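You operate a simulated robot arm through the tools that you are given. There is no shell and no other tool.

You are at the controls of a simulated two-armed robot. One attempt, no reset.

TASK
Fit the blue handwheel, close the valve and tighten both dripping wing screws.
Fine: the wheel goes on the square spindle, closes the valve and stays there; valve closed before the wing screws are touched; the hex nut and the spanners stay.

The check looks at the end state, three seconds after you hand in, the way a careful person would. Anything else that was tipped, shoved, dropped, spilled or broken makes it a failure.

THE ROBOT
Two 7-joint arms with two-finger grippers on one trunk that stands fixed in place. Base frame: the origin is at the foot of the trunk, x ahead of it, y to its left, z up. Units: m, degrees, N and s.
The left shoulder is at [0.05, 0.191, 1.167], the right one opposite. With the tool pointing down near the work surface each hand reaches from about 0.2 to 0.74 m from the base axis, measured 20 degrees to its own side. Payload 2.69 kg a hand.
The TCP of each hand is the grasp point between the finger pads, 0.02 m short of the fingertips. In the tool frame z runs along the fingers and y along their closing line. The gripper opens to 0.1 m. The gripper's body begins 0.063 m behind the TCP.
Orientation is told as [roll, pitch, yaw] about the base's x, y, z axes, in that order, counted from this pose: with the fingers straight down and closing along the base's y, the tool's x points along the base's -x, its y along +y and its z along -z.

THE INTERFACE
- The arms move only by the tool jog_arm. It takes "left_moves", "right_moves" or both (then of equal length, played together; a hand with none holds still); each is a list of rows, each a list of 7 numbers: the opening in per cent of the stroke, from 0 (shut) to 100 (fully open), then the shift along the base's x, y, z in m, then the turn, a rotation vector about the base's x, y, z in rad. In form: [[gripper, dx, dy, dz, ax, ay, az], ...]. A call has 1 to 20 rows; each row is the pose to reach, as a shift and turn from the pose commanded when the call began. Each row takes 0.2 s and may step no farther than 0.05 m and 8.6 degrees from the row before; otherwise, or with a gripper value out of range, the whole call is refused. A pose out of reach is approached as far as the arm can. The call stops where the force on the tool passes 40 N (or 10 N more than at its start, if that is more) or the arm is blocked; 0.2 s more then pass. The fingers move at their own pace (about 0.153 m/s each) and stop on an object; they squeeze with about 38 N. The grip force told is the motor's: it shows also when the fingers shut on nothing. Time passes only in rows, and 0.2 s behind the last, so rows that repeat a pose let the fingers close. The reply holds the time, the measured pose of the TCP, the force on the tool along the base axes, the opening and the grip force, in the units named above and with some noise, with the torque about the TCP (base axes, N m) and any sound that the robot's microphone picked up, and new pictures: "pictures" is both (left out), scene, wrist or none (wrist: the cameras of the hands that moved).
- Cameras (640 x 400 px; columns grow to the right, rows downward): "scene" is now at [0.1121, 0.0596, 1.3563]; the picture's right is [0.63, -0.78, 0.00], its down [-0.31, -0.25, -0.92] and it looks along [0.72, 0.58, -0.39] (base axes); focal length 258 px, centre (320, 200). "left" rides on the left gripper at [0.07, 0.019, -0.099] in its tool frame; the picture's right is [-0.26, 0.97, 0.00], its down [-0.75, -0.20, -0.63] and it looks along [-0.61, -0.16, 0.78] (tool axes); focal length 230 px, centre (320, 200). "right" rides on the right gripper at [0.07, -0.019, -0.099] in its tool frame; the picture's right is [0.26, 0.97, 0.00], its down [-0.75, 0.20, -0.63] and it looks along [-0.61, 0.16, 0.78] (tool axes); focal length 230 px, centre (320, 200). There is no depth. A picture from a camera that has moved, and an enlarged one, comes with that camera's place and axes in the base frame and with its lens.
- slide_trunk(by): slides the trunk up (or, below 0, down) by that many m; the arms and the scene camera ride with it, the base frame stays. It gives what a move gives, with no picture.
- head_to(pan, tilt): turns the head with the scene camera to pan (to the left, within 80 degrees either way) and tilt (down, from -29 to 69), counted from straight ahead of the robot. It gives what a move gives, and a new picture of the scene camera.
- enlarge(camera, box): a new picture of the part [left, top, right, bottom] of that camera's present view, enlarged. No time passes.
- hand_in(): hands the job in; it is judged then, once.

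Places have to be worked out from the pictures, the camera data and where the tool is seen. Open the grippers and draw the arms clear of the work before you hand the job in, unless the task says otherwise.

The tools are called after "Request:" by a JSON object that holds its "fn" and its "kwargs". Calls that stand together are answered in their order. jog_arm: Moves the arms, as the interface text tells. Its arguments: {"type":"object","properties":{"left_moves":{"type":"array"},"right_moves":{"type":"array"},"pictures":{"type":"string","enum":["both","scene","wrist","none"]}},"required":[]} The other tools are called the same way: slide_trunk (by) slides the trunk up or down; head_to (pan, tilt) turns the head that bears the scene camera; enlarge (camera, box) takes an enlarged picture of a part of a camera's view; hand_in () hands the job in.

At the start:

```text
time_s: 0.0
left_eef_pos: [0.2982, 0.4106, 1.2522]
left_ee_rot: [0.0, 0.0, -0.1]
left_ft_force: [-0.1, -0.1, 0.1]
left_wrist_torque: [0.02, 0.0, -0.04]
left_finger_gap: 0.1
left_gripper_force: 0.1
right_eef_pos: [0.3709, 0.061, 1.2621]
right_ee_rot: [0.1, 0.0, -0.1]
right_ft_force: [0.3, 0.5, 0.3]
right_wrist_torque: [0.01, -0.02, 0.02]
right_finger_gap: 0.0998
right_gripper_force: 0.0
trunk travel left (down, up): [-0.225, 0.098]
head pan, tilt: [38.8, 23.1]
```

scene: 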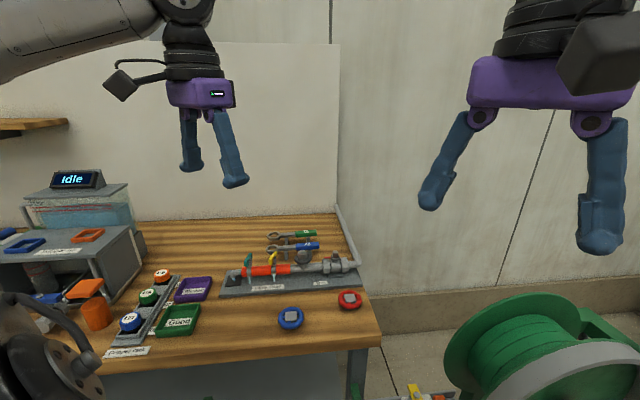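
right: 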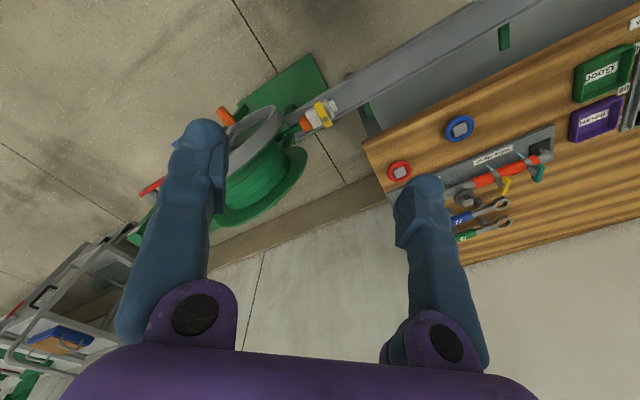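
left: 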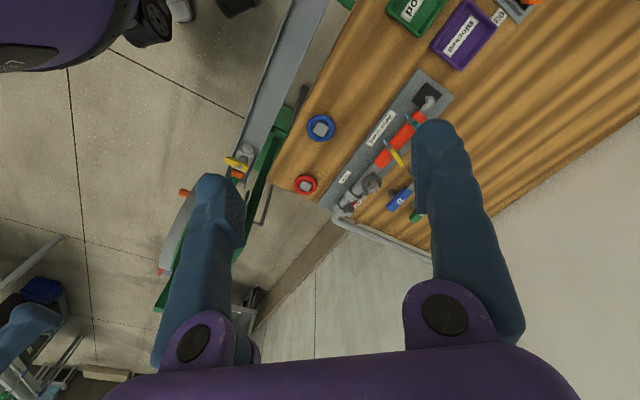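

The work board with the pipe, the wheels and the spanners lies on the table ahead-left. I take enlarged views to study it before moving.

Request:
{"fn": "enlarge", "kwargs": {"camera": "scene", "box": [210, 220, 390, 335]}}

Request:
{"fn": "enlarge", "kwargs": {"camera": "left", "box": [270, 60, 480, 250]}}

Request:
{"fn": "enlarge", "kwargs": {"camera": "right", "box": [370, 90, 580, 250]}}

```text
3.48 times, centred on (300, 278) of scene
camera zoom: at [0.1121, 0.0596, 1.3563], right [0.63, -0.78, 0.0], down [-0.31, -0.25, -0.92], along [0.72, 0.58, -0.39], focal length 898 px, centre (390, -70)
```

zoom: 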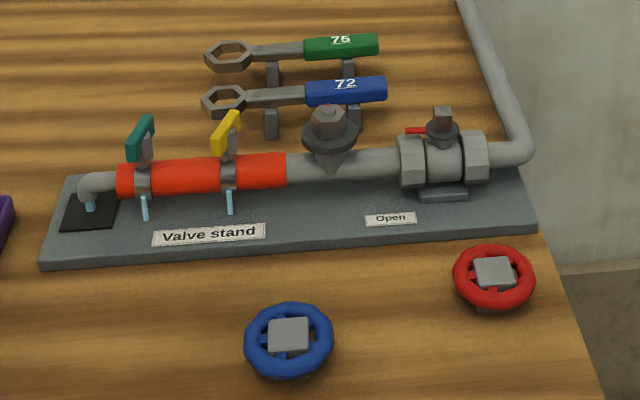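

```text
2.11 times, centred on (375, 155) of left
camera zoom: at [0.2293, 0.429, 1.3502], right [0.26, 0.97, 0.0], down [0.75, -0.2, 0.63], along [0.61, -0.16, -0.78], focal length 484 px, centre (204, 295)
```

zoom: 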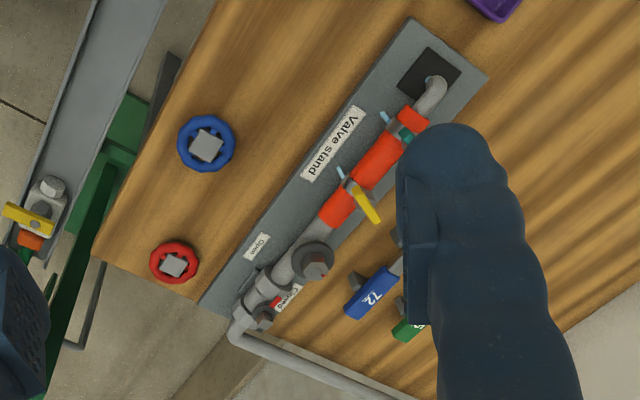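

```text
2.50 times, centred on (475, 170) of right
camera zoom: at [0.3009, 0.0429, 1.3594], right [-0.26, 0.97, 0.0], down [0.75, 0.2, 0.63], along [0.61, 0.16, -0.78], focal length 575 px, centre (-68, 275)
```

zoom: 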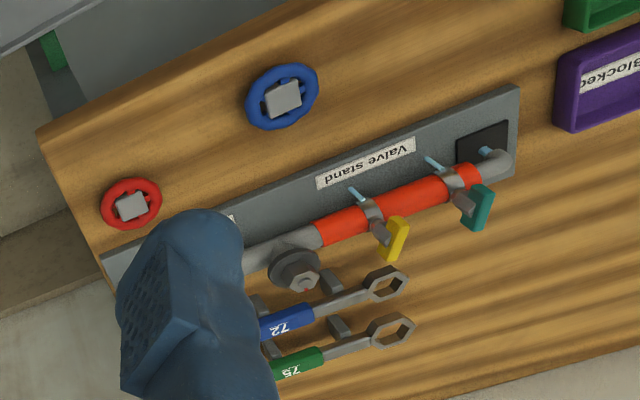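

The blue wheel seems to be near (0.41, 0.38, 0.88), the spindle near (0.60, 0.40, 0.95), and the wing screws near (0.44, 0.57) and (0.49, 0.53). I move the left hand nearer, staying well above everything, to get a closer look.

Request:
{"fn": "jog_arm", "kwargs": {"left_moves": [[100, 0.02, 0.0, -0.04, 0, 0, 0], [100, 0.04, 0.0, -0.08, 0, 0, 0], [100, 0.06, 0.0, -0.12, 0, 0, 0], [100, 0.08, 0.0, -0.14, 0, 0, 0], [100, 0.08, 0.0, -0.14, 0, 0, 0]]}}

```text
time_s: 1.2
left_eef_pos: [0.3777, 0.4102, 1.1148]
left_ee_rot: [0.1, -0.1, -0.2]
left_ft_force: [-0.1, 0.5, -0.3]
left_wrist_torque: [0.0, -0.04, 0.02]
left_finger_gap: 0.0998
left_gripper_force: 0.0
right_eef_pos: [0.3699, 0.0615, 1.2608]
right_ee_rot: [0.1, 0.0, -0.1]
right_ft_force: [-0.3, -0.5, -0.7]
right_wrist_torque: [0.04, -0.01, 0.01]
right_finger_gap: 0.0999
right_gripper_force: 0.0
trunk travel left (down, up): [-0.225, 0.098]
head pan, tilt: [38.8, 23.1]
camera scene: at [0.1118, 0.0598, 1.3563], right [0.63, -0.78, 0.0], down [-0.3, -0.25, -0.92], along [0.72, 0.58, -0.39], focal length 258 px, centre (320, 200)
camera left: at [0.3089, 0.4291, 1.2134], right [0.26, 0.97, 0.0], down [0.75, -0.2, 0.63], along [0.61, -0.16, -0.78], focal length 230 px, centre (320, 200)
```

scene: 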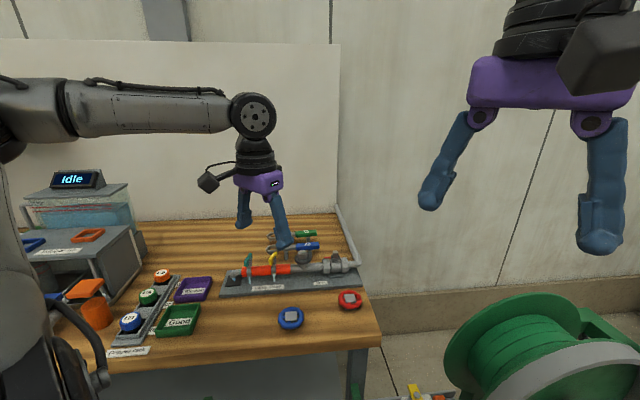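
left: 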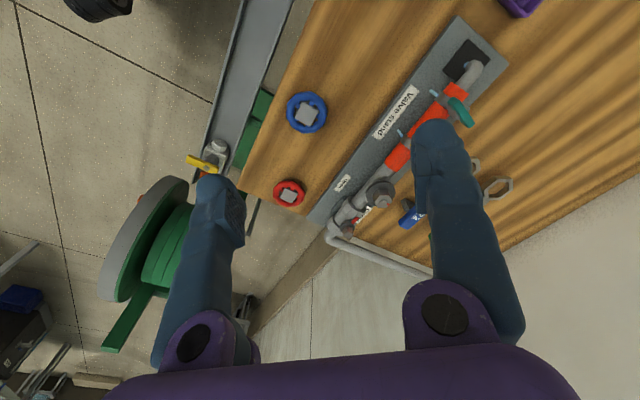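

The fingers block some of the view. I yaw the hand by 45° so its camera looks across the stand.

Request:
{"fn": "jog_arm", "kwargs": {"left_moves": [[100, 0.01, -0.01, 0, 0, 0, 0.14], [100, 0.02, -0.02, 0, 0, 0, 0.28], [100, 0.03, -0.03, -0.01, 0, 0, 0.42], [100, 0.03, -0.03, -0.02, 0, 0, 0.56], [100, 0.03, -0.03, -0.03, 0, 0, 0.7], [100, 0.03, -0.03, -0.03, 0, 0, 0.785], [100, 0.03, -0.03, -0.03, 0, 0, 0.785]]}}

Request:
{"fn": "enlarge", "kwargs": {"camera": "left", "box": [200, 20, 440, 200]}}

Request:
{"fn": "enlarge", "kwargs": {"camera": "scene", "box": [220, 225, 300, 300]}}

Request:
{"fn": "enlarge", "kwargs": {"camera": "scene", "box": [280, 230, 370, 310]}}

```text
time_s: 2.8
left_eef_pos: [0.4077, 0.3808, 1.0815]
left_ee_rot: [0.1, 0.0, 45.0]
left_ft_force: [0.8, 0.3, 0.0]
left_wrist_torque: [0.03, -0.01, 0.0]
left_finger_gap: 0.1
left_gripper_force: 0.1
right_eef_pos: [0.3717, 0.0616, 1.26]
right_ee_rot: [0.1, -0.1, 0.0]
right_ft_force: [0.5, -0.7, -0.4]
right_wrist_torque: [0.0, -0.01, -0.02]
right_finger_gap: 0.0999
right_gripper_force: 0.1
trunk travel left (down, up): [-0.225, 0.098]
head pan, tilt: [38.8, 23.1]
camera scene: at [0.1122, 0.0596, 1.3563], right [0.63, -0.78, 0.0], down [-0.31, -0.25, -0.92], along [0.72, 0.58, -0.39], focal length 258 px, centre (320, 200)
camera left: at [0.3461, 0.3448, 1.1803], right [-0.5, 0.87, 0.0], down [0.67, 0.39, 0.63], along [0.55, 0.32, -0.78], focal length 230 px, centre (320, 200)
```

scene: 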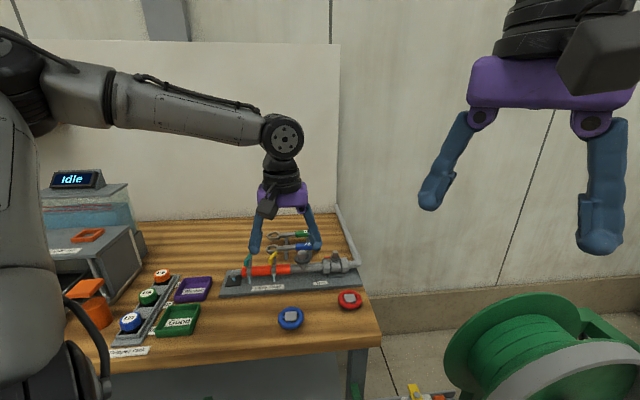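
left: 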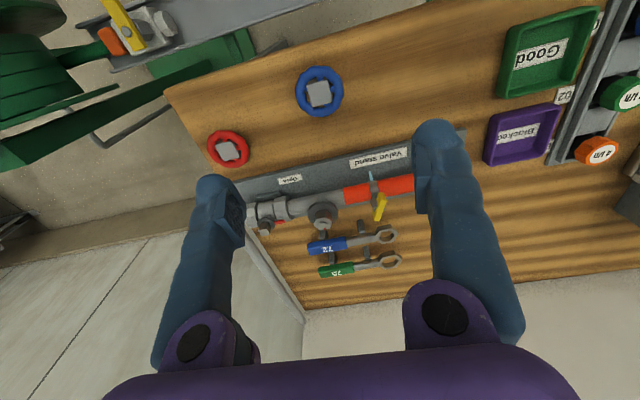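

```text
2.22 times, centred on (320, 110) of left
camera zoom: at [0.3461, 0.3448, 1.1803], right [-0.5, 0.87, 0.0], down [0.67, 0.39, 0.63], along [0.55, 0.32, -0.78], focal length 511 px, centre (320, 400)
```

zoom: 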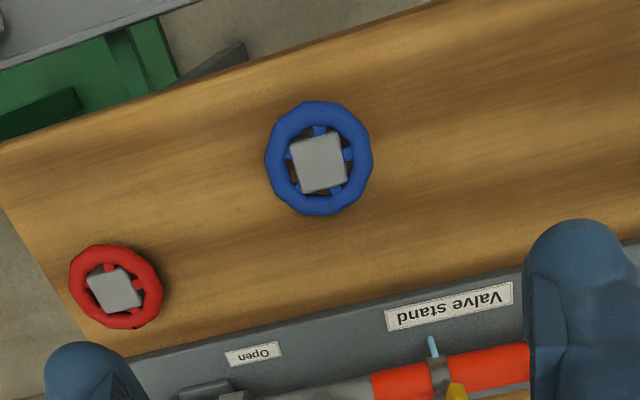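

```text
5.33 times, centred on (260, 262) of scene
camera zoom: at [0.1122, 0.0596, 1.3563], right [0.63, -0.78, 0.0], down [-0.31, -0.25, -0.92], along [0.72, 0.58, -0.39], focal length 1378 px, centre (640, -133)
```

zoom: 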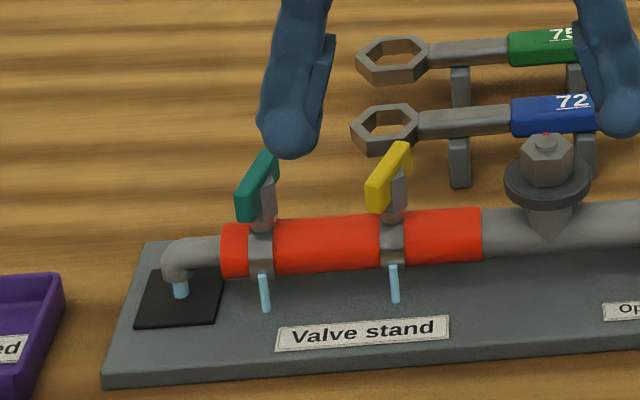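

```text
5.00 times, centred on (325, 270) of scene
camera zoom: at [0.1122, 0.0596, 1.3563], right [0.63, -0.78, 0.0], down [-0.31, -0.25, -0.92], along [0.72, 0.58, -0.39], focal length 1292 px, centre (295, -150)
```

zoom: 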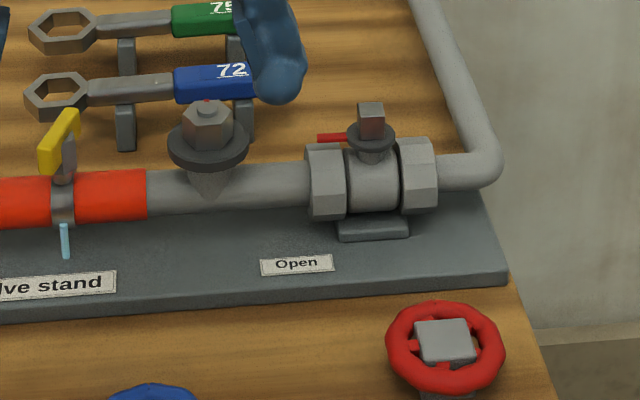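

The spindle is a square post with a red pointer along the pipe, and the wing screws stand upright on the clamps. I draw the left hand back to look at the wing screws between the fingers at a flatter angle.

Request:
{"fn": "jog_arm", "kwargs": {"left_moves": [[100, -0.03, 0.02, -0.01, 0, 0, 0], [100, -0.06, 0.04, -0.03, 0, 0, 0], [100, -0.06, 0.06, -0.05, 0, 0, 0], [100, -0.06, 0.06, -0.05, 0, 0, 0]]}}

Request:
{"fn": "enlarge", "kwargs": {"camera": "left", "box": [230, 130, 430, 270]}}

Request:
{"fn": "enlarge", "kwargs": {"camera": "scene", "box": [230, 240, 300, 300]}}

Request:
{"fn": "enlarge", "kwargs": {"camera": "scene", "box": [265, 290, 365, 340]}}

```text
time_s: 3.8
left_eef_pos: [0.3487, 0.4388, 1.0311]
left_ee_rot: [0.0, -0.1, 44.9]
left_ft_force: [0.6, -0.4, -0.3]
left_wrist_torque: [0.02, 0.0, 0.01]
left_finger_gap: 0.0999
left_gripper_force: 0.1
right_eef_pos: [0.3709, 0.0618, 1.2609]
right_ee_rot: [0.1, -0.1, 0.0]
right_ft_force: [0.1, -0.5, 0.7]
right_wrist_torque: [0.01, 0.0, 0.02]
right_finger_gap: 0.1001
right_gripper_force: 0.1
trunk travel left (down, up): [-0.225, 0.098]
head pan, tilt: [38.8, 23.1]
camera scene: at [0.1119, 0.0592, 1.3564], right [0.63, -0.78, 0.0], down [-0.3, -0.24, -0.92], along [0.72, 0.58, -0.39], focal length 258 px, centre (320, 200)
camera left: at [0.2871, 0.4032, 1.1306], right [-0.5, 0.87, 0.0], down [0.67, 0.39, 0.63], along [0.55, 0.32, -0.78], focal length 230 px, centre (320, 200)
```

scene: 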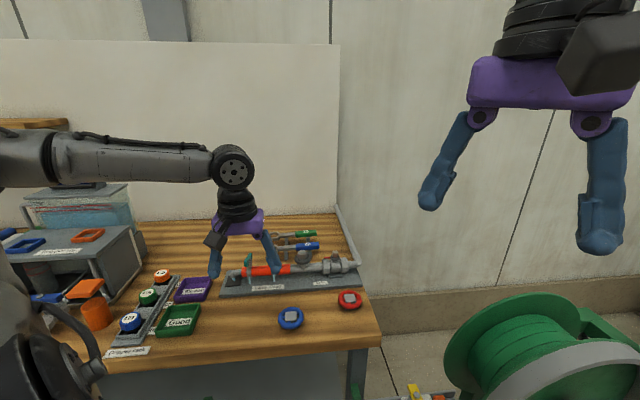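
left: 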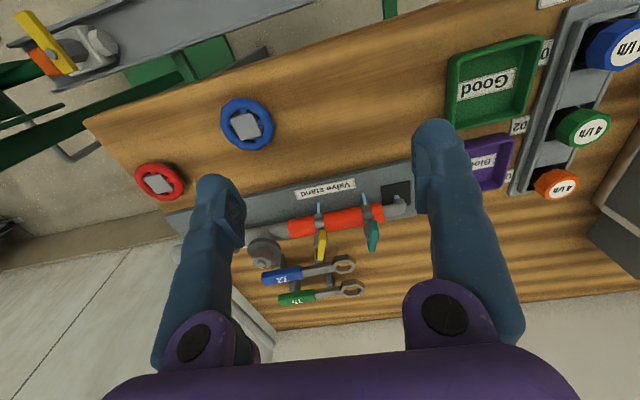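

```text
2.86 times, centred on (330, 200) of left
camera zoom: at [0.2871, 0.4032, 1.1306], right [-0.5, 0.87, 0.0], down [0.67, 0.39, 0.63], along [0.55, 0.32, -0.78], focal length 657 px, centre (291, 200)
```

zoom: 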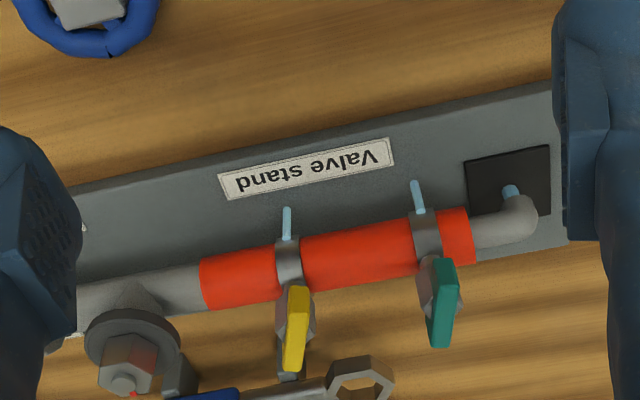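

```text
6.67 times, centred on (265, 270) of scene
camera zoom: at [0.1119, 0.0592, 1.3564], right [0.63, -0.78, 0.0], down [-0.3, -0.24, -0.92], along [0.72, 0.58, -0.39], focal length 1722 px, centre (687, -267)
```

zoom: 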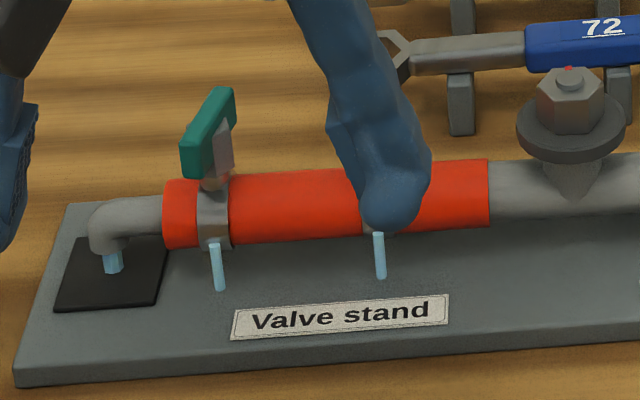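

```text
6.40 times, centred on (315, 315) of scene
camera zoom: at [0.1119, 0.0592, 1.3564], right [0.63, -0.78, 0.0], down [-0.3, -0.24, -0.92], along [0.72, 0.58, -0.39], focal length 1653 px, centre (352, -536)
```

zoom: 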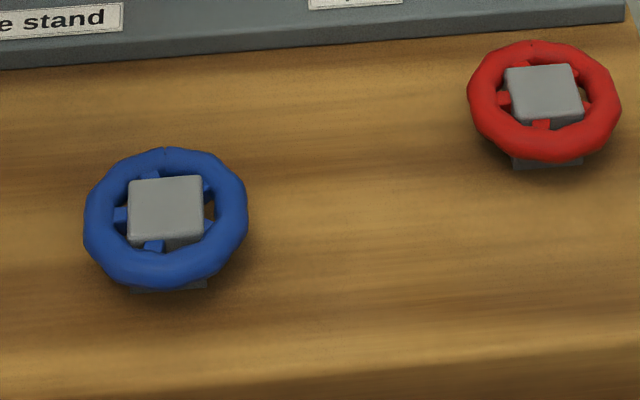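

The wings look like thin upright plates on vertical stems. I bring the left camera almost straight above them to measure their headings.

Request:
{"fn": "jog_arm", "kwargs": {"left_moves": [[100, 0.02, 0.02, 0.03, 0, 0, 0], [100, 0.05, 0.04, 0.05, 0, 0, 0], [100, 0.08, 0.06, 0.05, 0, 0, 0], [100, 0.11, 0.08, 0.05, 0, 0, 0], [100, 0.13, 0.1, 0.05, 0, 0, 0], [100, 0.13, 0.1, 0.05, 0, 0, 0]]}}

Request:
{"fn": "enlarge", "kwargs": {"camera": "left", "box": [240, 0, 460, 140]}}

Request:
{"fn": "enlarge", "kwargs": {"camera": "scene", "box": [230, 240, 300, 300]}}

```text
time_s: 5.2
left_eef_pos: [0.4773, 0.5383, 1.0795]
left_ee_rot: [0.0, -0.1, 45.0]
left_ft_force: [-0.4, 0.0, 0.0]
left_wrist_torque: [0.0, -0.02, -0.01]
left_finger_gap: 0.1003
left_gripper_force: 0.0
right_eef_pos: [0.372, 0.0607, 1.2612]
right_ee_rot: [0.1, 0.1, -0.1]
right_ft_force: [0.4, 0.4, -0.1]
right_wrist_torque: [-0.02, -0.01, 0.0]
right_finger_gap: 0.0999
right_gripper_force: 0.1
trunk travel left (down, up): [-0.225, 0.098]
head pan, tilt: [38.8, 23.1]
camera scene: at [0.1119, 0.0595, 1.3563], right [0.63, -0.78, 0.0], down [-0.3, -0.24, -0.92], along [0.72, 0.58, -0.39], focal length 258 px, centre (320, 200)
camera left: at [0.4163, 0.503, 1.1788], right [-0.5, 0.87, 0.0], down [0.67, 0.39, 0.63], along [0.55, 0.31, -0.78], focal length 230 px, centre (320, 200)
```

scene: 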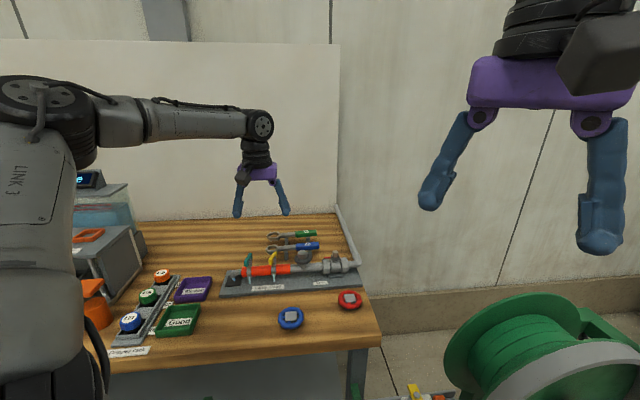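
left: 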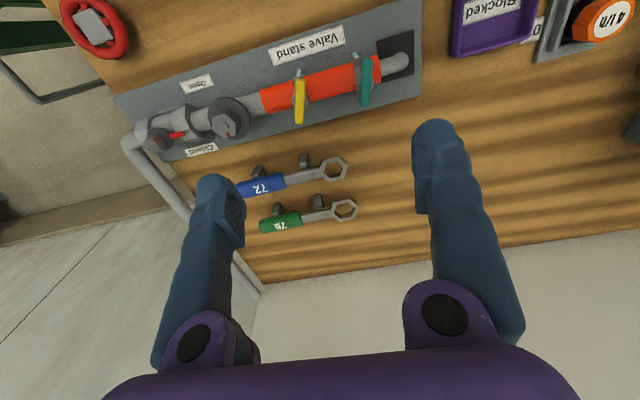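

```text
2.86 times, centred on (350, 70) of left
camera zoom: at [0.4163, 0.503, 1.1788], right [-0.5, 0.87, 0.0], down [0.67, 0.39, 0.63], along [0.55, 0.31, -0.78], focal length 657 px, centre (234, 571)
```

zoom: 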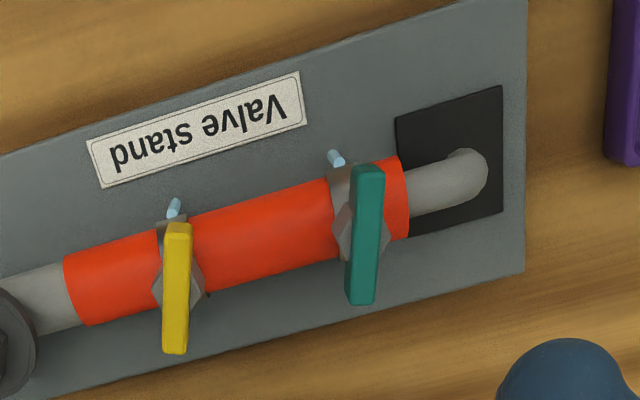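

```text
6.67 times, centred on (265, 270) of scene
camera zoom: at [0.1119, 0.0595, 1.3563], right [0.63, -0.78, 0.0], down [-0.3, -0.24, -0.92], along [0.72, 0.58, -0.39], focal length 1722 px, centre (687, -267)
```

zoom: 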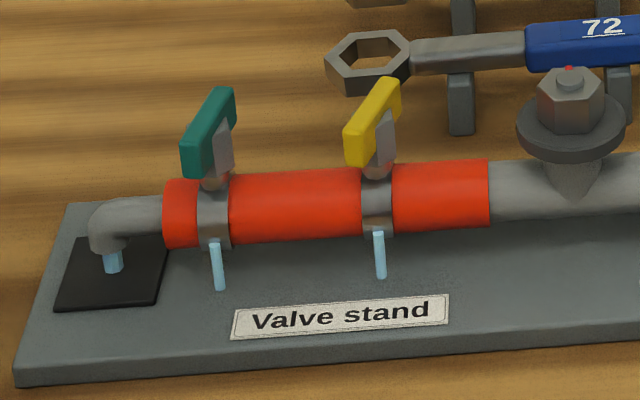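

This view shows the bars well from above, and both the "Open" and "Closed" labels. I zoom in on the valve.

Request:
{"fn": "enlarge", "kwargs": {"camera": "left", "box": [110, 60, 270, 180]}}

Request:
{"fn": "enlarge", "kwargs": {"camera": "scene", "box": [305, 245, 365, 295]}}

```text
3.33 times, centred on (190, 120) of left
camera zoom: at [0.4163, 0.503, 1.1788], right [-0.5, 0.87, 0.0], down [0.67, 0.39, 0.63], along [0.55, 0.31, -0.78], focal length 767 px, centre (753, 467)
```

zoom: 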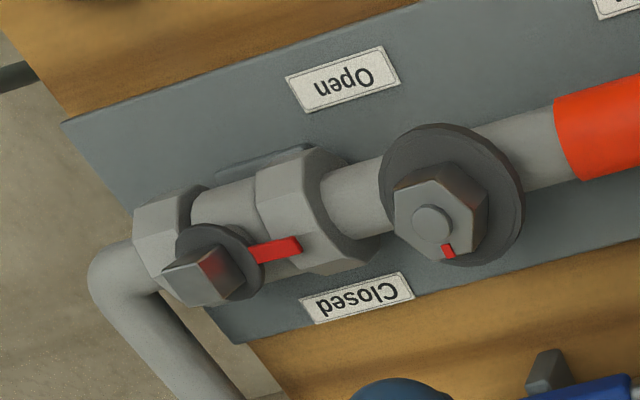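

```text
8.00 times, centred on (335, 270) of scene
camera zoom: at [0.1119, 0.0595, 1.3563], right [0.63, -0.78, 0.0], down [-0.3, -0.24, -0.92], along [0.72, 0.58, -0.39], focal length 2066 px, centre (200, -360)
```

zoom: 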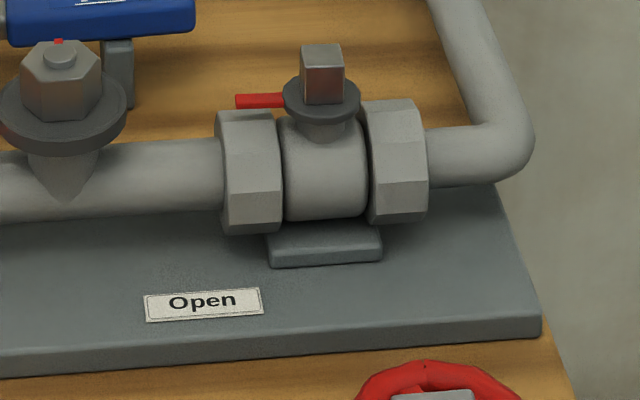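

Triangulated: yellow bar at (0.483, 0.519, 0.946) heading 26°, teal bar at (0.4385, 0.564) heading 33°, spindle top at (0.600, 0.401, 0.948), and blue hub at (0.4105, 0.3815, 0.886) with faces at about 42°. I move above the spindle to see its orientation and to test the reach.

Request:
{"fn": "jog_arm", "kwargs": {"left_moves": [[100, 0.03, -0.03, 0, 0, 0, 0], [100, 0.06, -0.06, 0, 0, 0, 0], [100, 0.09, -0.09, 0, 0, 0, 0], [100, 0.11, -0.12, 0, 0, 0, 0], [100, 0.12, -0.135, -0.03, 0, 0, 0], [100, 0.12, -0.135, -0.04, 0, 0, 0], [100, 0.12, -0.135, -0.04, 0, 0, 0]]}}

Request:
{"fn": "enlarge", "kwargs": {"camera": "left", "box": [240, 0, 440, 125]}}

Request:
{"fn": "enlarge", "kwargs": {"camera": "scene", "box": [265, 290, 315, 340]}}

```text
time_s: 6.8
left_eef_pos: [0.5988, 0.4072, 1.0414]
left_ee_rot: [0.0, 0.1, 45.0]
left_ft_force: [-1.1, 0.7, -0.3]
left_wrist_torque: [0.0, 0.0, 0.01]
left_finger_gap: 0.1
left_gripper_force: 0.1
right_eef_pos: [0.3724, 0.0616, 1.2611]
right_ee_rot: [0.1, 0.0, 0.0]
right_ft_force: [0.1, 0.1, 0.1]
right_wrist_torque: [0.01, -0.02, -0.01]
right_finger_gap: 0.1002
right_gripper_force: 0.1
trunk travel left (down, up): [-0.225, 0.098]
head pan, tilt: [38.8, 23.1]
camera scene: at [0.1123, 0.0597, 1.3563], right [0.63, -0.78, 0.0], down [-0.31, -0.25, -0.92], along [0.72, 0.58, -0.39], focal length 258 px, centre (320, 200)
camera left: at [0.5363, 0.3714, 1.1402], right [-0.5, 0.87, 0.0], down [0.67, 0.39, 0.63], along [0.55, 0.31, -0.78], focal length 230 px, centre (320, 200)
```

scene: 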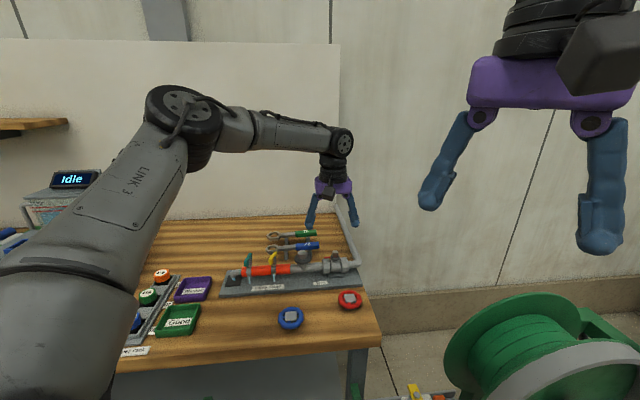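
left: 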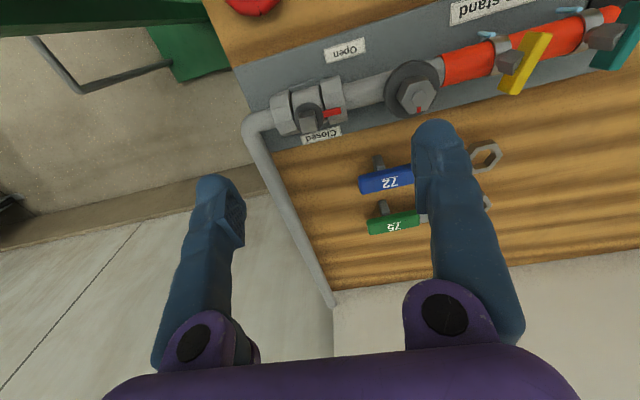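

```text
3.20 times, centred on (340, 62) of left
camera zoom: at [0.5363, 0.3714, 1.1402], right [-0.5, 0.87, 0.0], down [0.67, 0.39, 0.63], along [0.55, 0.31, -0.78], focal length 736 px, centre (256, 640)
```

zoom: 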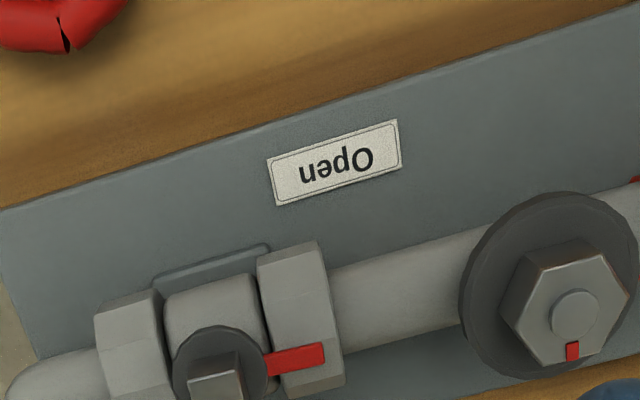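

```text
8.00 times, centred on (290, 315) of scene
camera zoom: at [0.1123, 0.0597, 1.3563], right [0.63, -0.78, 0.0], down [-0.31, -0.25, -0.92], along [0.72, 0.58, -0.39], focal length 2066 px, centre (560, -720)
```

zoom: 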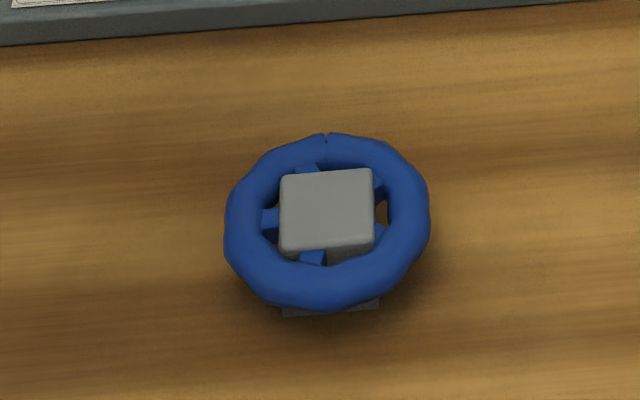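

The reach is fine. I zoom in closely on the spindle in this view.

Request:
{"fn": "enlarge", "kwargs": {"camera": "left", "box": [270, 70, 370, 150]}}

Request:
{"fn": "enlarge", "kwargs": {"camera": "scene", "box": [320, 250, 360, 280]}}

```text
5.00 times, centred on (320, 110) of left
camera zoom: at [0.5363, 0.3714, 1.1402], right [-0.5, 0.87, 0.0], down [0.67, 0.39, 0.63], along [0.55, 0.31, -0.78], focal length 1150 px, centre (320, 650)
```

zoom: 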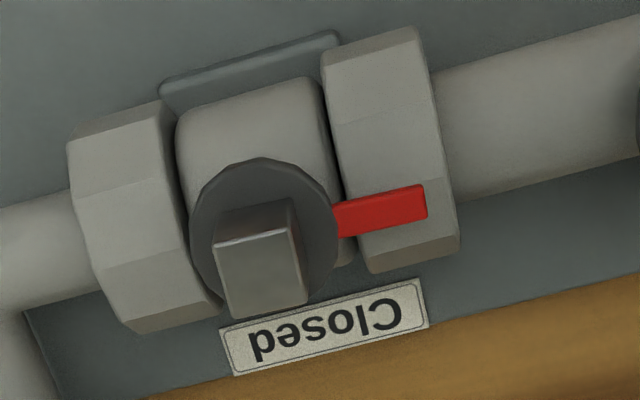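

```text
13.33 times, centred on (340, 265) of scene
camera zoom: at [0.1123, 0.0597, 1.3563], right [0.63, -0.78, 0.0], down [-0.31, -0.25, -0.92], along [0.72, 0.58, -0.39], focal length 3444 px, centre (53, -667)
```

zoom: 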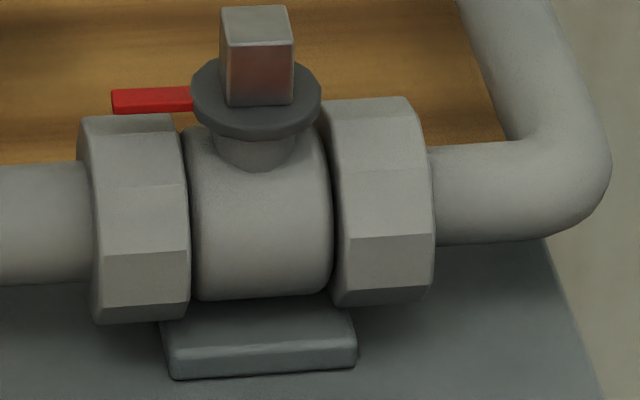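

The spindle top is at about (0.6045, 0.400, 0.9465), with faces near 41–44° and the disc top near z=0.93. Next I hover over the blue wheel to check the grasp alignment.

Request:
{"fn": "jog_arm", "kwargs": {"left_moves": [[100, -0.04, -0.006, 0, 0, 0, 0], [100, -0.08, -0.012, 0, 0, 0, 0], [100, -0.12, -0.018, 0, 0, 0, 0], [100, -0.16, -0.024, 0, 0, 0, 0], [100, -0.1885, -0.0255, -0.02, 0, 0, 0], [100, -0.1885, -0.0255, -0.05, 0, 0, 0], [100, -0.1885, -0.0255, -0.05, 0, 0, 0]]}}

Request:
{"fn": "enlarge", "kwargs": {"camera": "left", "box": [260, 60, 380, 160]}}

Request:
{"fn": "enlarge", "kwargs": {"camera": "scene", "box": [250, 280, 330, 340]}}

```text
time_s: 8.4
left_eef_pos: [0.4088, 0.3774, 0.9923]
left_ee_rot: [0.0, 0.0, 44.9]
left_ft_force: [-0.5, -0.2, -0.5]
left_wrist_torque: [0.01, 0.02, 0.0]
left_finger_gap: 0.1001
left_gripper_force: 0.1
right_eef_pos: [0.3698, 0.0633, 1.261]
right_ee_rot: [0.1, 0.0, 0.1]
right_ft_force: [-0.3, 0.4, -0.3]
right_wrist_torque: [-0.01, -0.04, -0.02]
right_finger_gap: 0.0999
right_gripper_force: 0.1
trunk travel left (down, up): [-0.225, 0.098]
head pan, tilt: [38.8, 23.1]
camera scene: at [0.1117, 0.0596, 1.3564], right [0.63, -0.78, 0.0], down [-0.3, -0.25, -0.92], along [0.72, 0.58, -0.39], focal length 258 px, centre (320, 200)
camera left: at [0.348, 0.3424, 1.0902], right [-0.5, 0.87, 0.0], down [0.67, 0.39, 0.63], along [0.55, 0.31, -0.78], focal length 230 px, centre (320, 200)
```

scene: 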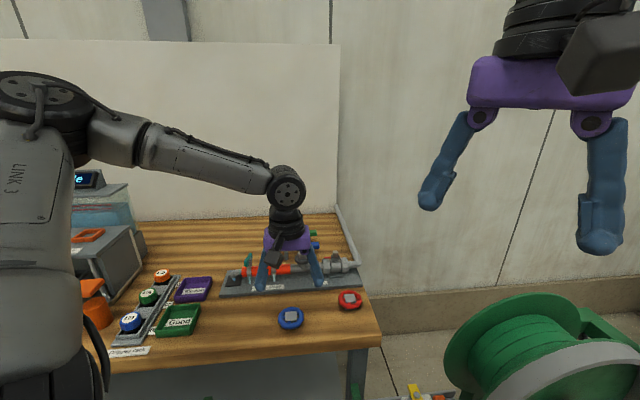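
left: 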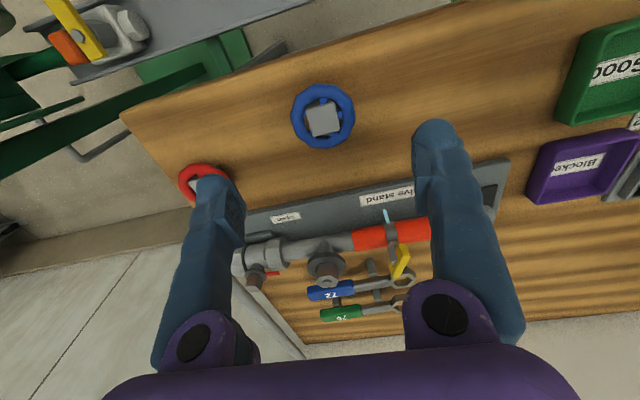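

```text
4.00 times, centred on (320, 110) of left
camera zoom: at [0.348, 0.3424, 1.0902], right [-0.5, 0.87, 0.0], down [0.67, 0.39, 0.63], along [0.55, 0.31, -0.78], focal length 920 px, centre (320, 560)
```

zoom: 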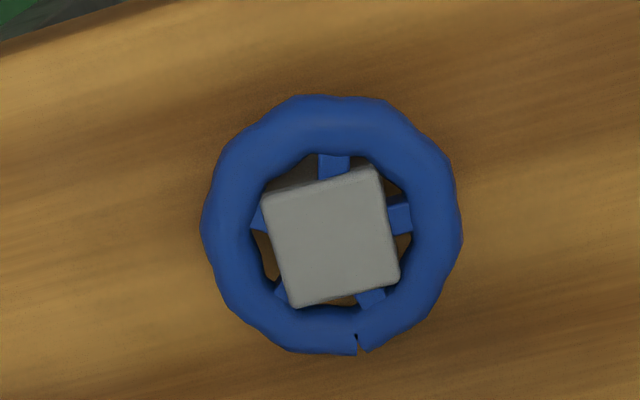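

```text
6.67 times, centred on (290, 310) of scene
camera zoom: at [0.1117, 0.0596, 1.3564], right [0.63, -0.78, 0.0], down [-0.3, -0.25, -0.92], along [0.72, 0.58, -0.39], focal length 1722 px, centre (520, -533)
```

zoom: 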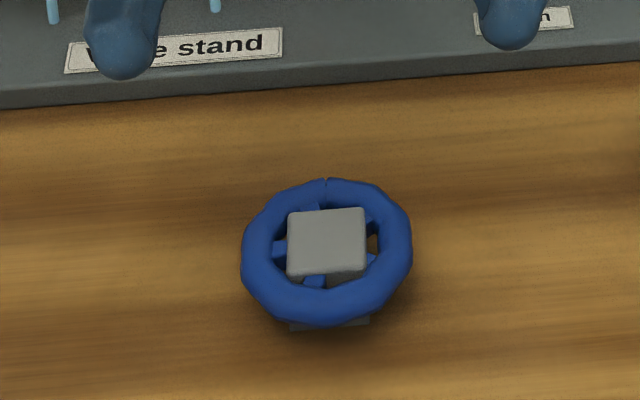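

The hub sits at (0.410, 0.3817) with faces at 45°, and the rim is 60 mm wide at z≈0.879. I correct by 2–3 mm and descend around the rim with the gripper open.

Request:
{"fn": "jog_arm", "kwargs": {"left_moves": [[100, 0.0, 0.0025, -0.03, 0, 0, 0], [100, 0.0, 0.0025, -0.06, 0, 0, 0], [100, 0.0, 0.0025, -0.085, 0, 0, 0], [100, 0.0, 0.0025, -0.1, 0, 0, 0], [100, 0.0, 0.0025, -0.11, 0, 0, 0], [100, 0.0, 0.0025, -0.11, 0, 0, 0]]}}

Request:
{"fn": "enlarge", "kwargs": {"camera": "scene", "box": [250, 270, 330, 340]}}

```text
time_s: 9.8
left_eef_pos: [0.4104, 0.3823, 0.8811]
left_ee_rot: [-0.1, 0.0, 44.9]
left_ft_force: [-0.4, 0.1, -0.4]
left_wrist_torque: [-0.02, 0.01, -0.02]
left_finger_gap: 0.0999
left_gripper_force: 0.0
right_eef_pos: [0.3712, 0.0614, 1.2612]
right_ee_rot: [0.1, 0.1, -0.1]
right_ft_force: [0.5, -1.1, -0.5]
right_wrist_torque: [0.0, -0.04, -0.04]
right_finger_gap: 0.0999
right_gripper_force: 0.0
trunk travel left (down, up): [-0.225, 0.098]
head pan, tilt: [38.8, 23.1]
camera scene: at [0.112, 0.0595, 1.3563], right [0.63, -0.78, 0.0], down [-0.31, -0.25, -0.92], along [0.72, 0.58, -0.39], focal length 258 px, centre (320, 200)
camera left: at [0.3485, 0.3459, 0.9801], right [-0.5, 0.87, 0.0], down [0.67, 0.39, 0.63], along [0.55, 0.32, -0.78], focal length 230 px, centre (320, 200)
```

scene: 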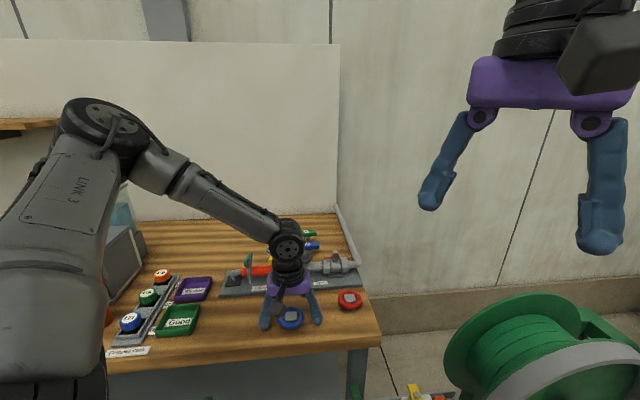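
left: 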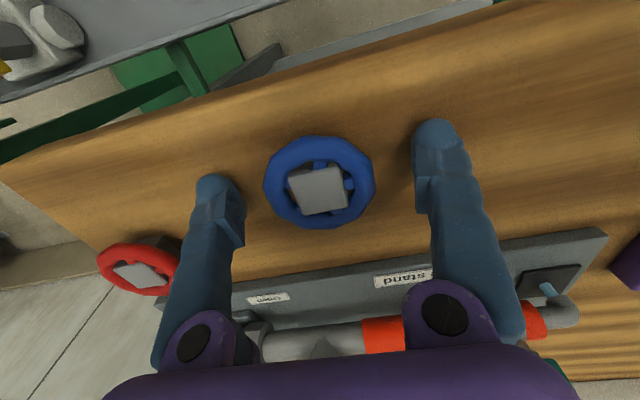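

```text
5.71 times, centred on (290, 305) of scene
camera zoom: at [0.112, 0.0595, 1.3563], right [0.63, -0.78, 0.0], down [-0.31, -0.25, -0.92], along [0.72, 0.58, -0.39], focal length 1476 px, centre (491, -400)
```

zoom: 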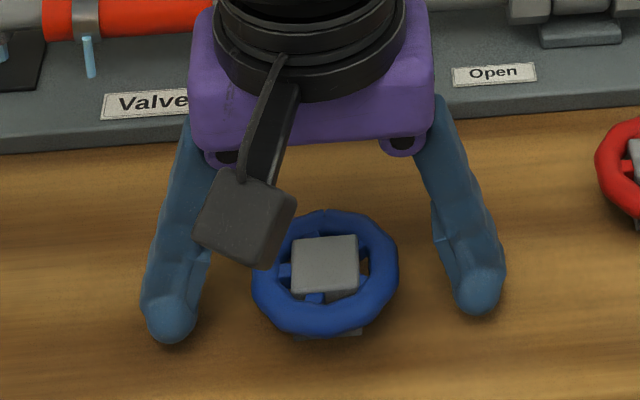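

The wheel is centred between the fingers, at (318, 190) in the wrist picture against (320, 189) expected. I close on the rim.

Request:
{"fn": "jog_arm", "kwargs": {"left_moves": [[60, 0, 0, 0, 0, 0, 0], [40, 0, 0, 0, 0, 0, 0], [0, 0, 0, 0, 0, 0, 0], [0, 0, 0, 0, 0, 0, 0], [0, 0, 0, 0, 0, 0, 0]]}}

Request:
{"fn": "enlarge", "kwargs": {"camera": "left", "box": [240, 130, 400, 250]}}

```text
time_s: 11.0
left_eef_pos: [0.4098, 0.3823, 0.8817]
left_ee_rot: [0.0, 0.0, 45.0]
left_ft_force: [0.6, 0.4, -0.3]
left_wrist_torque: [0.01, 0.03, 0.02]
left_finger_gap: 0.0549
left_gripper_force: 38.1
right_eef_pos: [0.3702, 0.0619, 1.2615]
right_ee_rot: [0.1, 0.0, 0.1]
right_ft_force: [0.3, 0.2, 0.3]
right_wrist_torque: [0.01, 0.02, -0.01]
right_finger_gap: 0.0998
right_gripper_force: 0.1
trunk travel left (down, up): [-0.225, 0.098]
head pan, tilt: [38.8, 23.1]
camera scene: at [0.1121, 0.0596, 1.3563], right [0.63, -0.78, 0.0], down [-0.31, -0.25, -0.92], along [0.72, 0.58, -0.39], focal length 258 px, centre (320, 200)
camera left: at [0.3485, 0.3459, 0.9803], right [-0.5, 0.87, 0.0], down [0.67, 0.39, 0.63], along [0.55, 0.31, -0.78], focal length 230 px, centre (320, 200)
```

scene: 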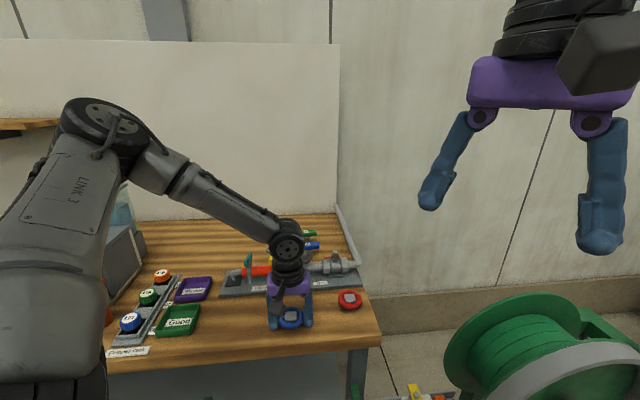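
left: 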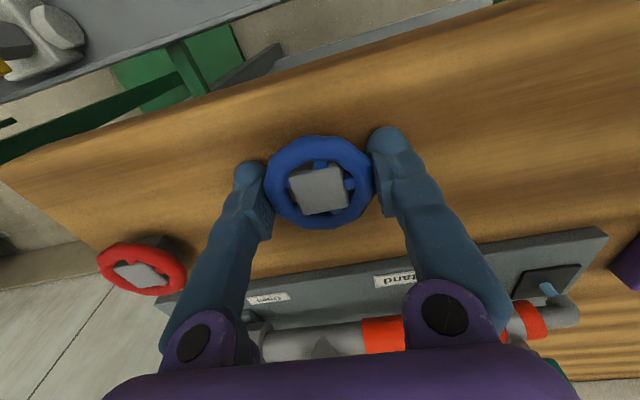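

```text
3.33 times, centred on (320, 190) of left
camera zoom: at [0.3485, 0.3459, 0.9803], right [-0.5, 0.87, 0.0], down [0.67, 0.39, 0.63], along [0.55, 0.31, -0.78], focal length 767 px, centre (320, 233)
```

zoom: 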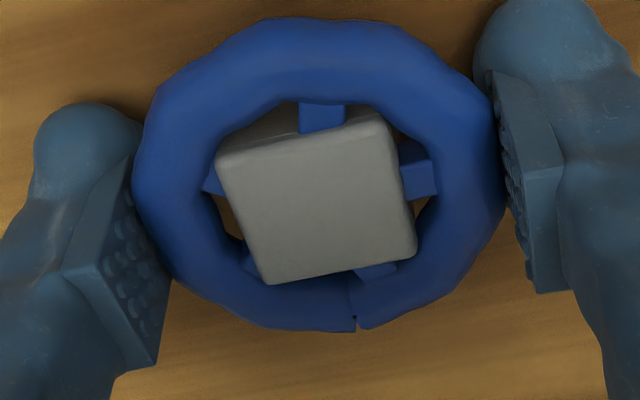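

The grip holds at a 55 mm gap and 38 N. I lift the wheel straight up.

Request:
{"fn": "jog_arm", "kwargs": {"left_moves": [[0, 0, 0, 0.01, 0, 0, 0], [0, 0, 0, 0.03, 0, 0, 0], [0, 0, 0, 0.06, 0, 0, 0], [0, 0, 0, 0.1, 0, 0, 0], [0, 0, 0, 0.13, 0, 0, 0], [0, 0, 0, 0.13, 0, 0, 0]]}}

Request:
{"fn": "enlarge", "kwargs": {"camera": "left", "box": [240, 130, 400, 250]}}

Request:
{"fn": "enlarge", "kwargs": {"camera": "scene", "box": [250, 240, 330, 300]}}

```text
time_s: 12.4
left_eef_pos: [0.4087, 0.38, 1.0093]
left_ee_rot: [0.0, 0.0, 44.9]
left_ft_force: [0.2, -0.2, 0.2]
left_wrist_torque: [0.01, 0.01, 0.0]
left_finger_gap: 0.0546
left_gripper_force: 38.0
right_eef_pos: [0.371, 0.0615, 1.2614]
right_ee_rot: [-0.1, -0.1, 0.0]
right_ft_force: [0.1, 0.2, -0.6]
right_wrist_torque: [0.0, -0.01, -0.01]
right_finger_gap: 0.1001
right_gripper_force: 0.0
trunk travel left (down, up): [-0.225, 0.098]
head pan, tilt: [38.8, 23.1]
camera scene: at [0.1123, 0.0598, 1.3563], right [0.63, -0.78, 0.0], down [-0.31, -0.25, -0.92], along [0.72, 0.58, -0.39], focal length 258 px, centre (320, 200)
camera left: at [0.3463, 0.3451, 1.1084], right [-0.5, 0.87, 0.0], down [0.67, 0.39, 0.63], along [0.55, 0.31, -0.78], focal length 230 px, centre (320, 200)
```

scene: 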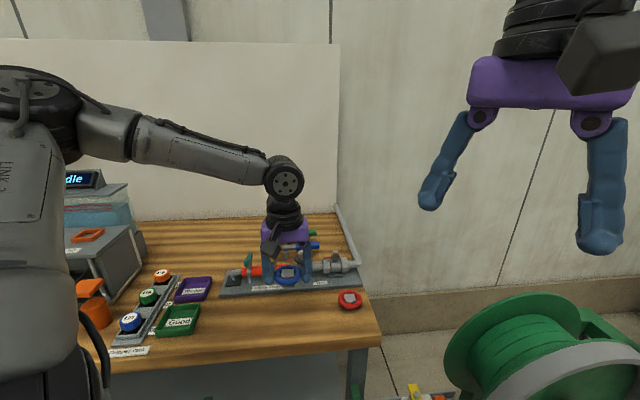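
left: 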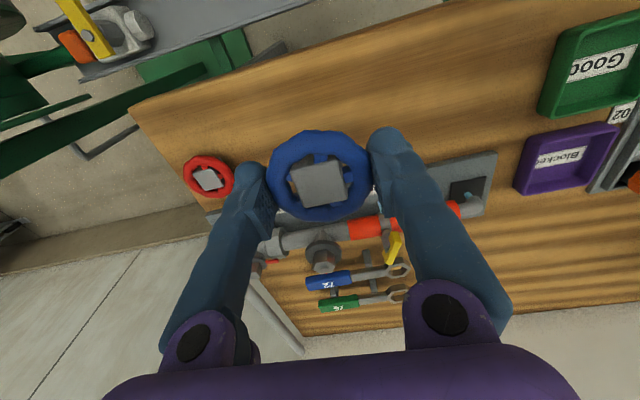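

```text
3.33 times, centred on (320, 190) of left
camera zoom: at [0.3463, 0.3451, 1.1084], right [-0.5, 0.87, 0.0], down [0.67, 0.39, 0.63], along [0.55, 0.31, -0.78], focal length 767 px, centre (320, 233)
```

zoom: 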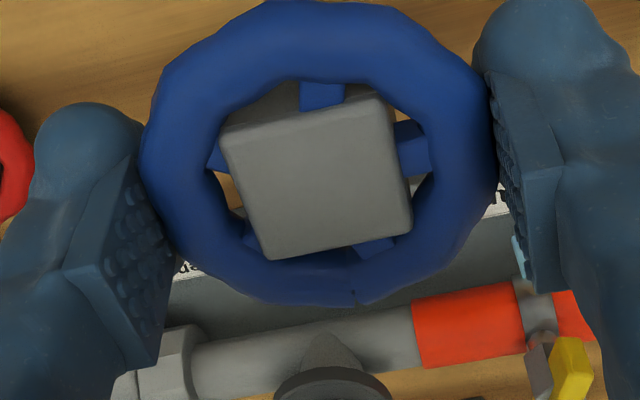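

```text
6.67 times, centred on (290, 270) of scene
camera zoom: at [0.1123, 0.0598, 1.3563], right [0.63, -0.78, 0.0], down [-0.31, -0.25, -0.92], along [0.72, 0.58, -0.39], focal length 1722 px, centre (520, -267)
```

zoom: 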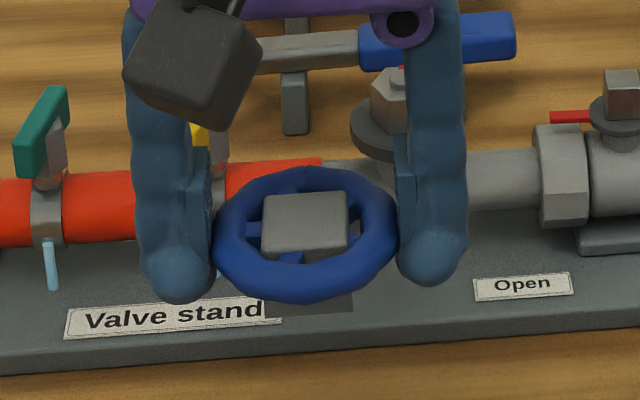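

The hub seems to have settled a few mm lower in the grip while lifting. I hold for a second to see whether it keeps slipping.

Request:
{"fn": "jog_arm", "kwargs": {"left_moves": [[0, 0, 0, 0, 0, 0, 0], [0, 0, 0, 0, 0, 0, 0], [0, 0, 0, 0, 0, 0, 0], [0, 0, 0, 0, 0, 0, 0], [0, 0, 0, 0, 0, 0, 0]], "pictures": "none"}}

Request:
{"fn": "enlarge", "kwargs": {"camera": "left", "box": [240, 130, 400, 250]}}

Request:
{"fn": "enlarge", "kwargs": {"camera": "scene", "box": [250, 240, 330, 300]}}

```text
time_s: 13.6
left_eef_pos: [0.4067, 0.3808, 1.0086]
left_ee_rot: [0.0, 0.1, 44.8]
left_ft_force: [-0.1, -0.6, -0.6]
left_wrist_torque: [-0.01, -0.01, 0.0]
left_finger_gap: 0.0549
left_gripper_force: 38.2
right_eef_pos: [0.3714, 0.0617, 1.2601]
right_ee_rot: [0.1, 0.0, 0.0]
right_ft_force: [0.9, 0.1, -0.1]
right_wrist_torque: [0.04, 0.01, 0.01]
right_finger_gap: 0.0999
right_gripper_force: 0.1
trunk travel left (down, up): [-0.225, 0.098]
head pan, tilt: [38.8, 23.1]
```

```text
3.33 times, centred on (320, 190) of left
camera zoom: at [0.3463, 0.3449, 1.1081], right [-0.5, 0.87, 0.0], down [0.67, 0.39, 0.63], along [0.55, 0.31, -0.78], focal length 767 px, centre (320, 233)
```

zoom: 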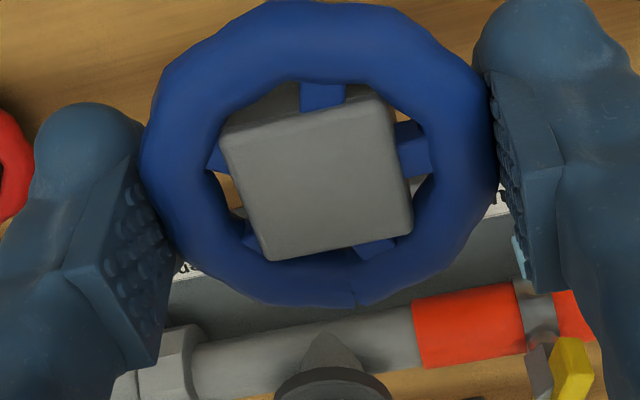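

```text
6.67 times, centred on (290, 270) of scene
camera zoom: at [0.1121, 0.0596, 1.3563], right [0.63, -0.78, 0.0], down [-0.31, -0.25, -0.92], along [0.72, 0.58, -0.39], focal length 1722 px, centre (520, -267)
```

zoom: 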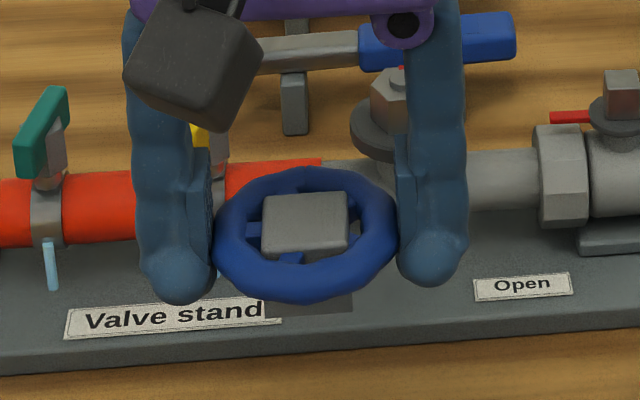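

It is stable now. I zoom further into the held hub to measure its yaw and tilt.

Request:
{"fn": "enlarge", "kwargs": {"camera": "left", "box": [280, 150, 360, 210]}}

Request:
{"fn": "enlarge", "kwargs": {"camera": "scene", "box": [270, 255, 310, 290]}}

```text
6.67 times, centred on (320, 180) of left
camera zoom: at [0.3463, 0.3449, 1.1081], right [-0.5, 0.87, 0.0], down [0.67, 0.39, 0.63], along [0.55, 0.31, -0.78], focal length 1534 px, centre (320, 333)
```

zoom: 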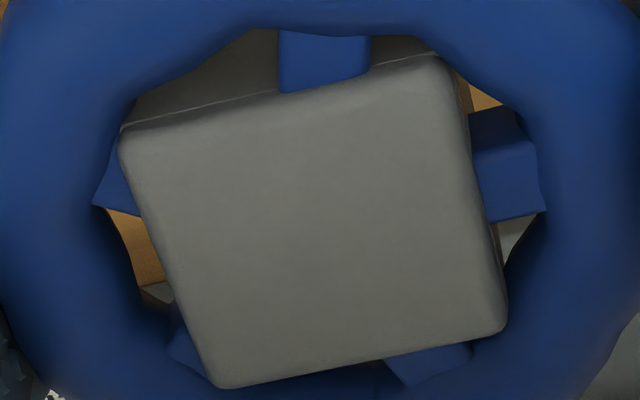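

```text
11.43 times, centred on (290, 272) of scene
camera zoom: at [0.1121, 0.0596, 1.3563], right [0.63, -0.78, 0.0], down [-0.31, -0.25, -0.92], along [0.72, 0.58, -0.39], focal length 2952 px, centre (663, -629)
```

zoom: 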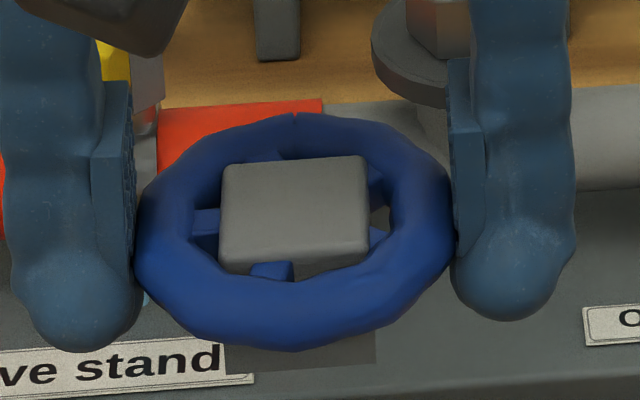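

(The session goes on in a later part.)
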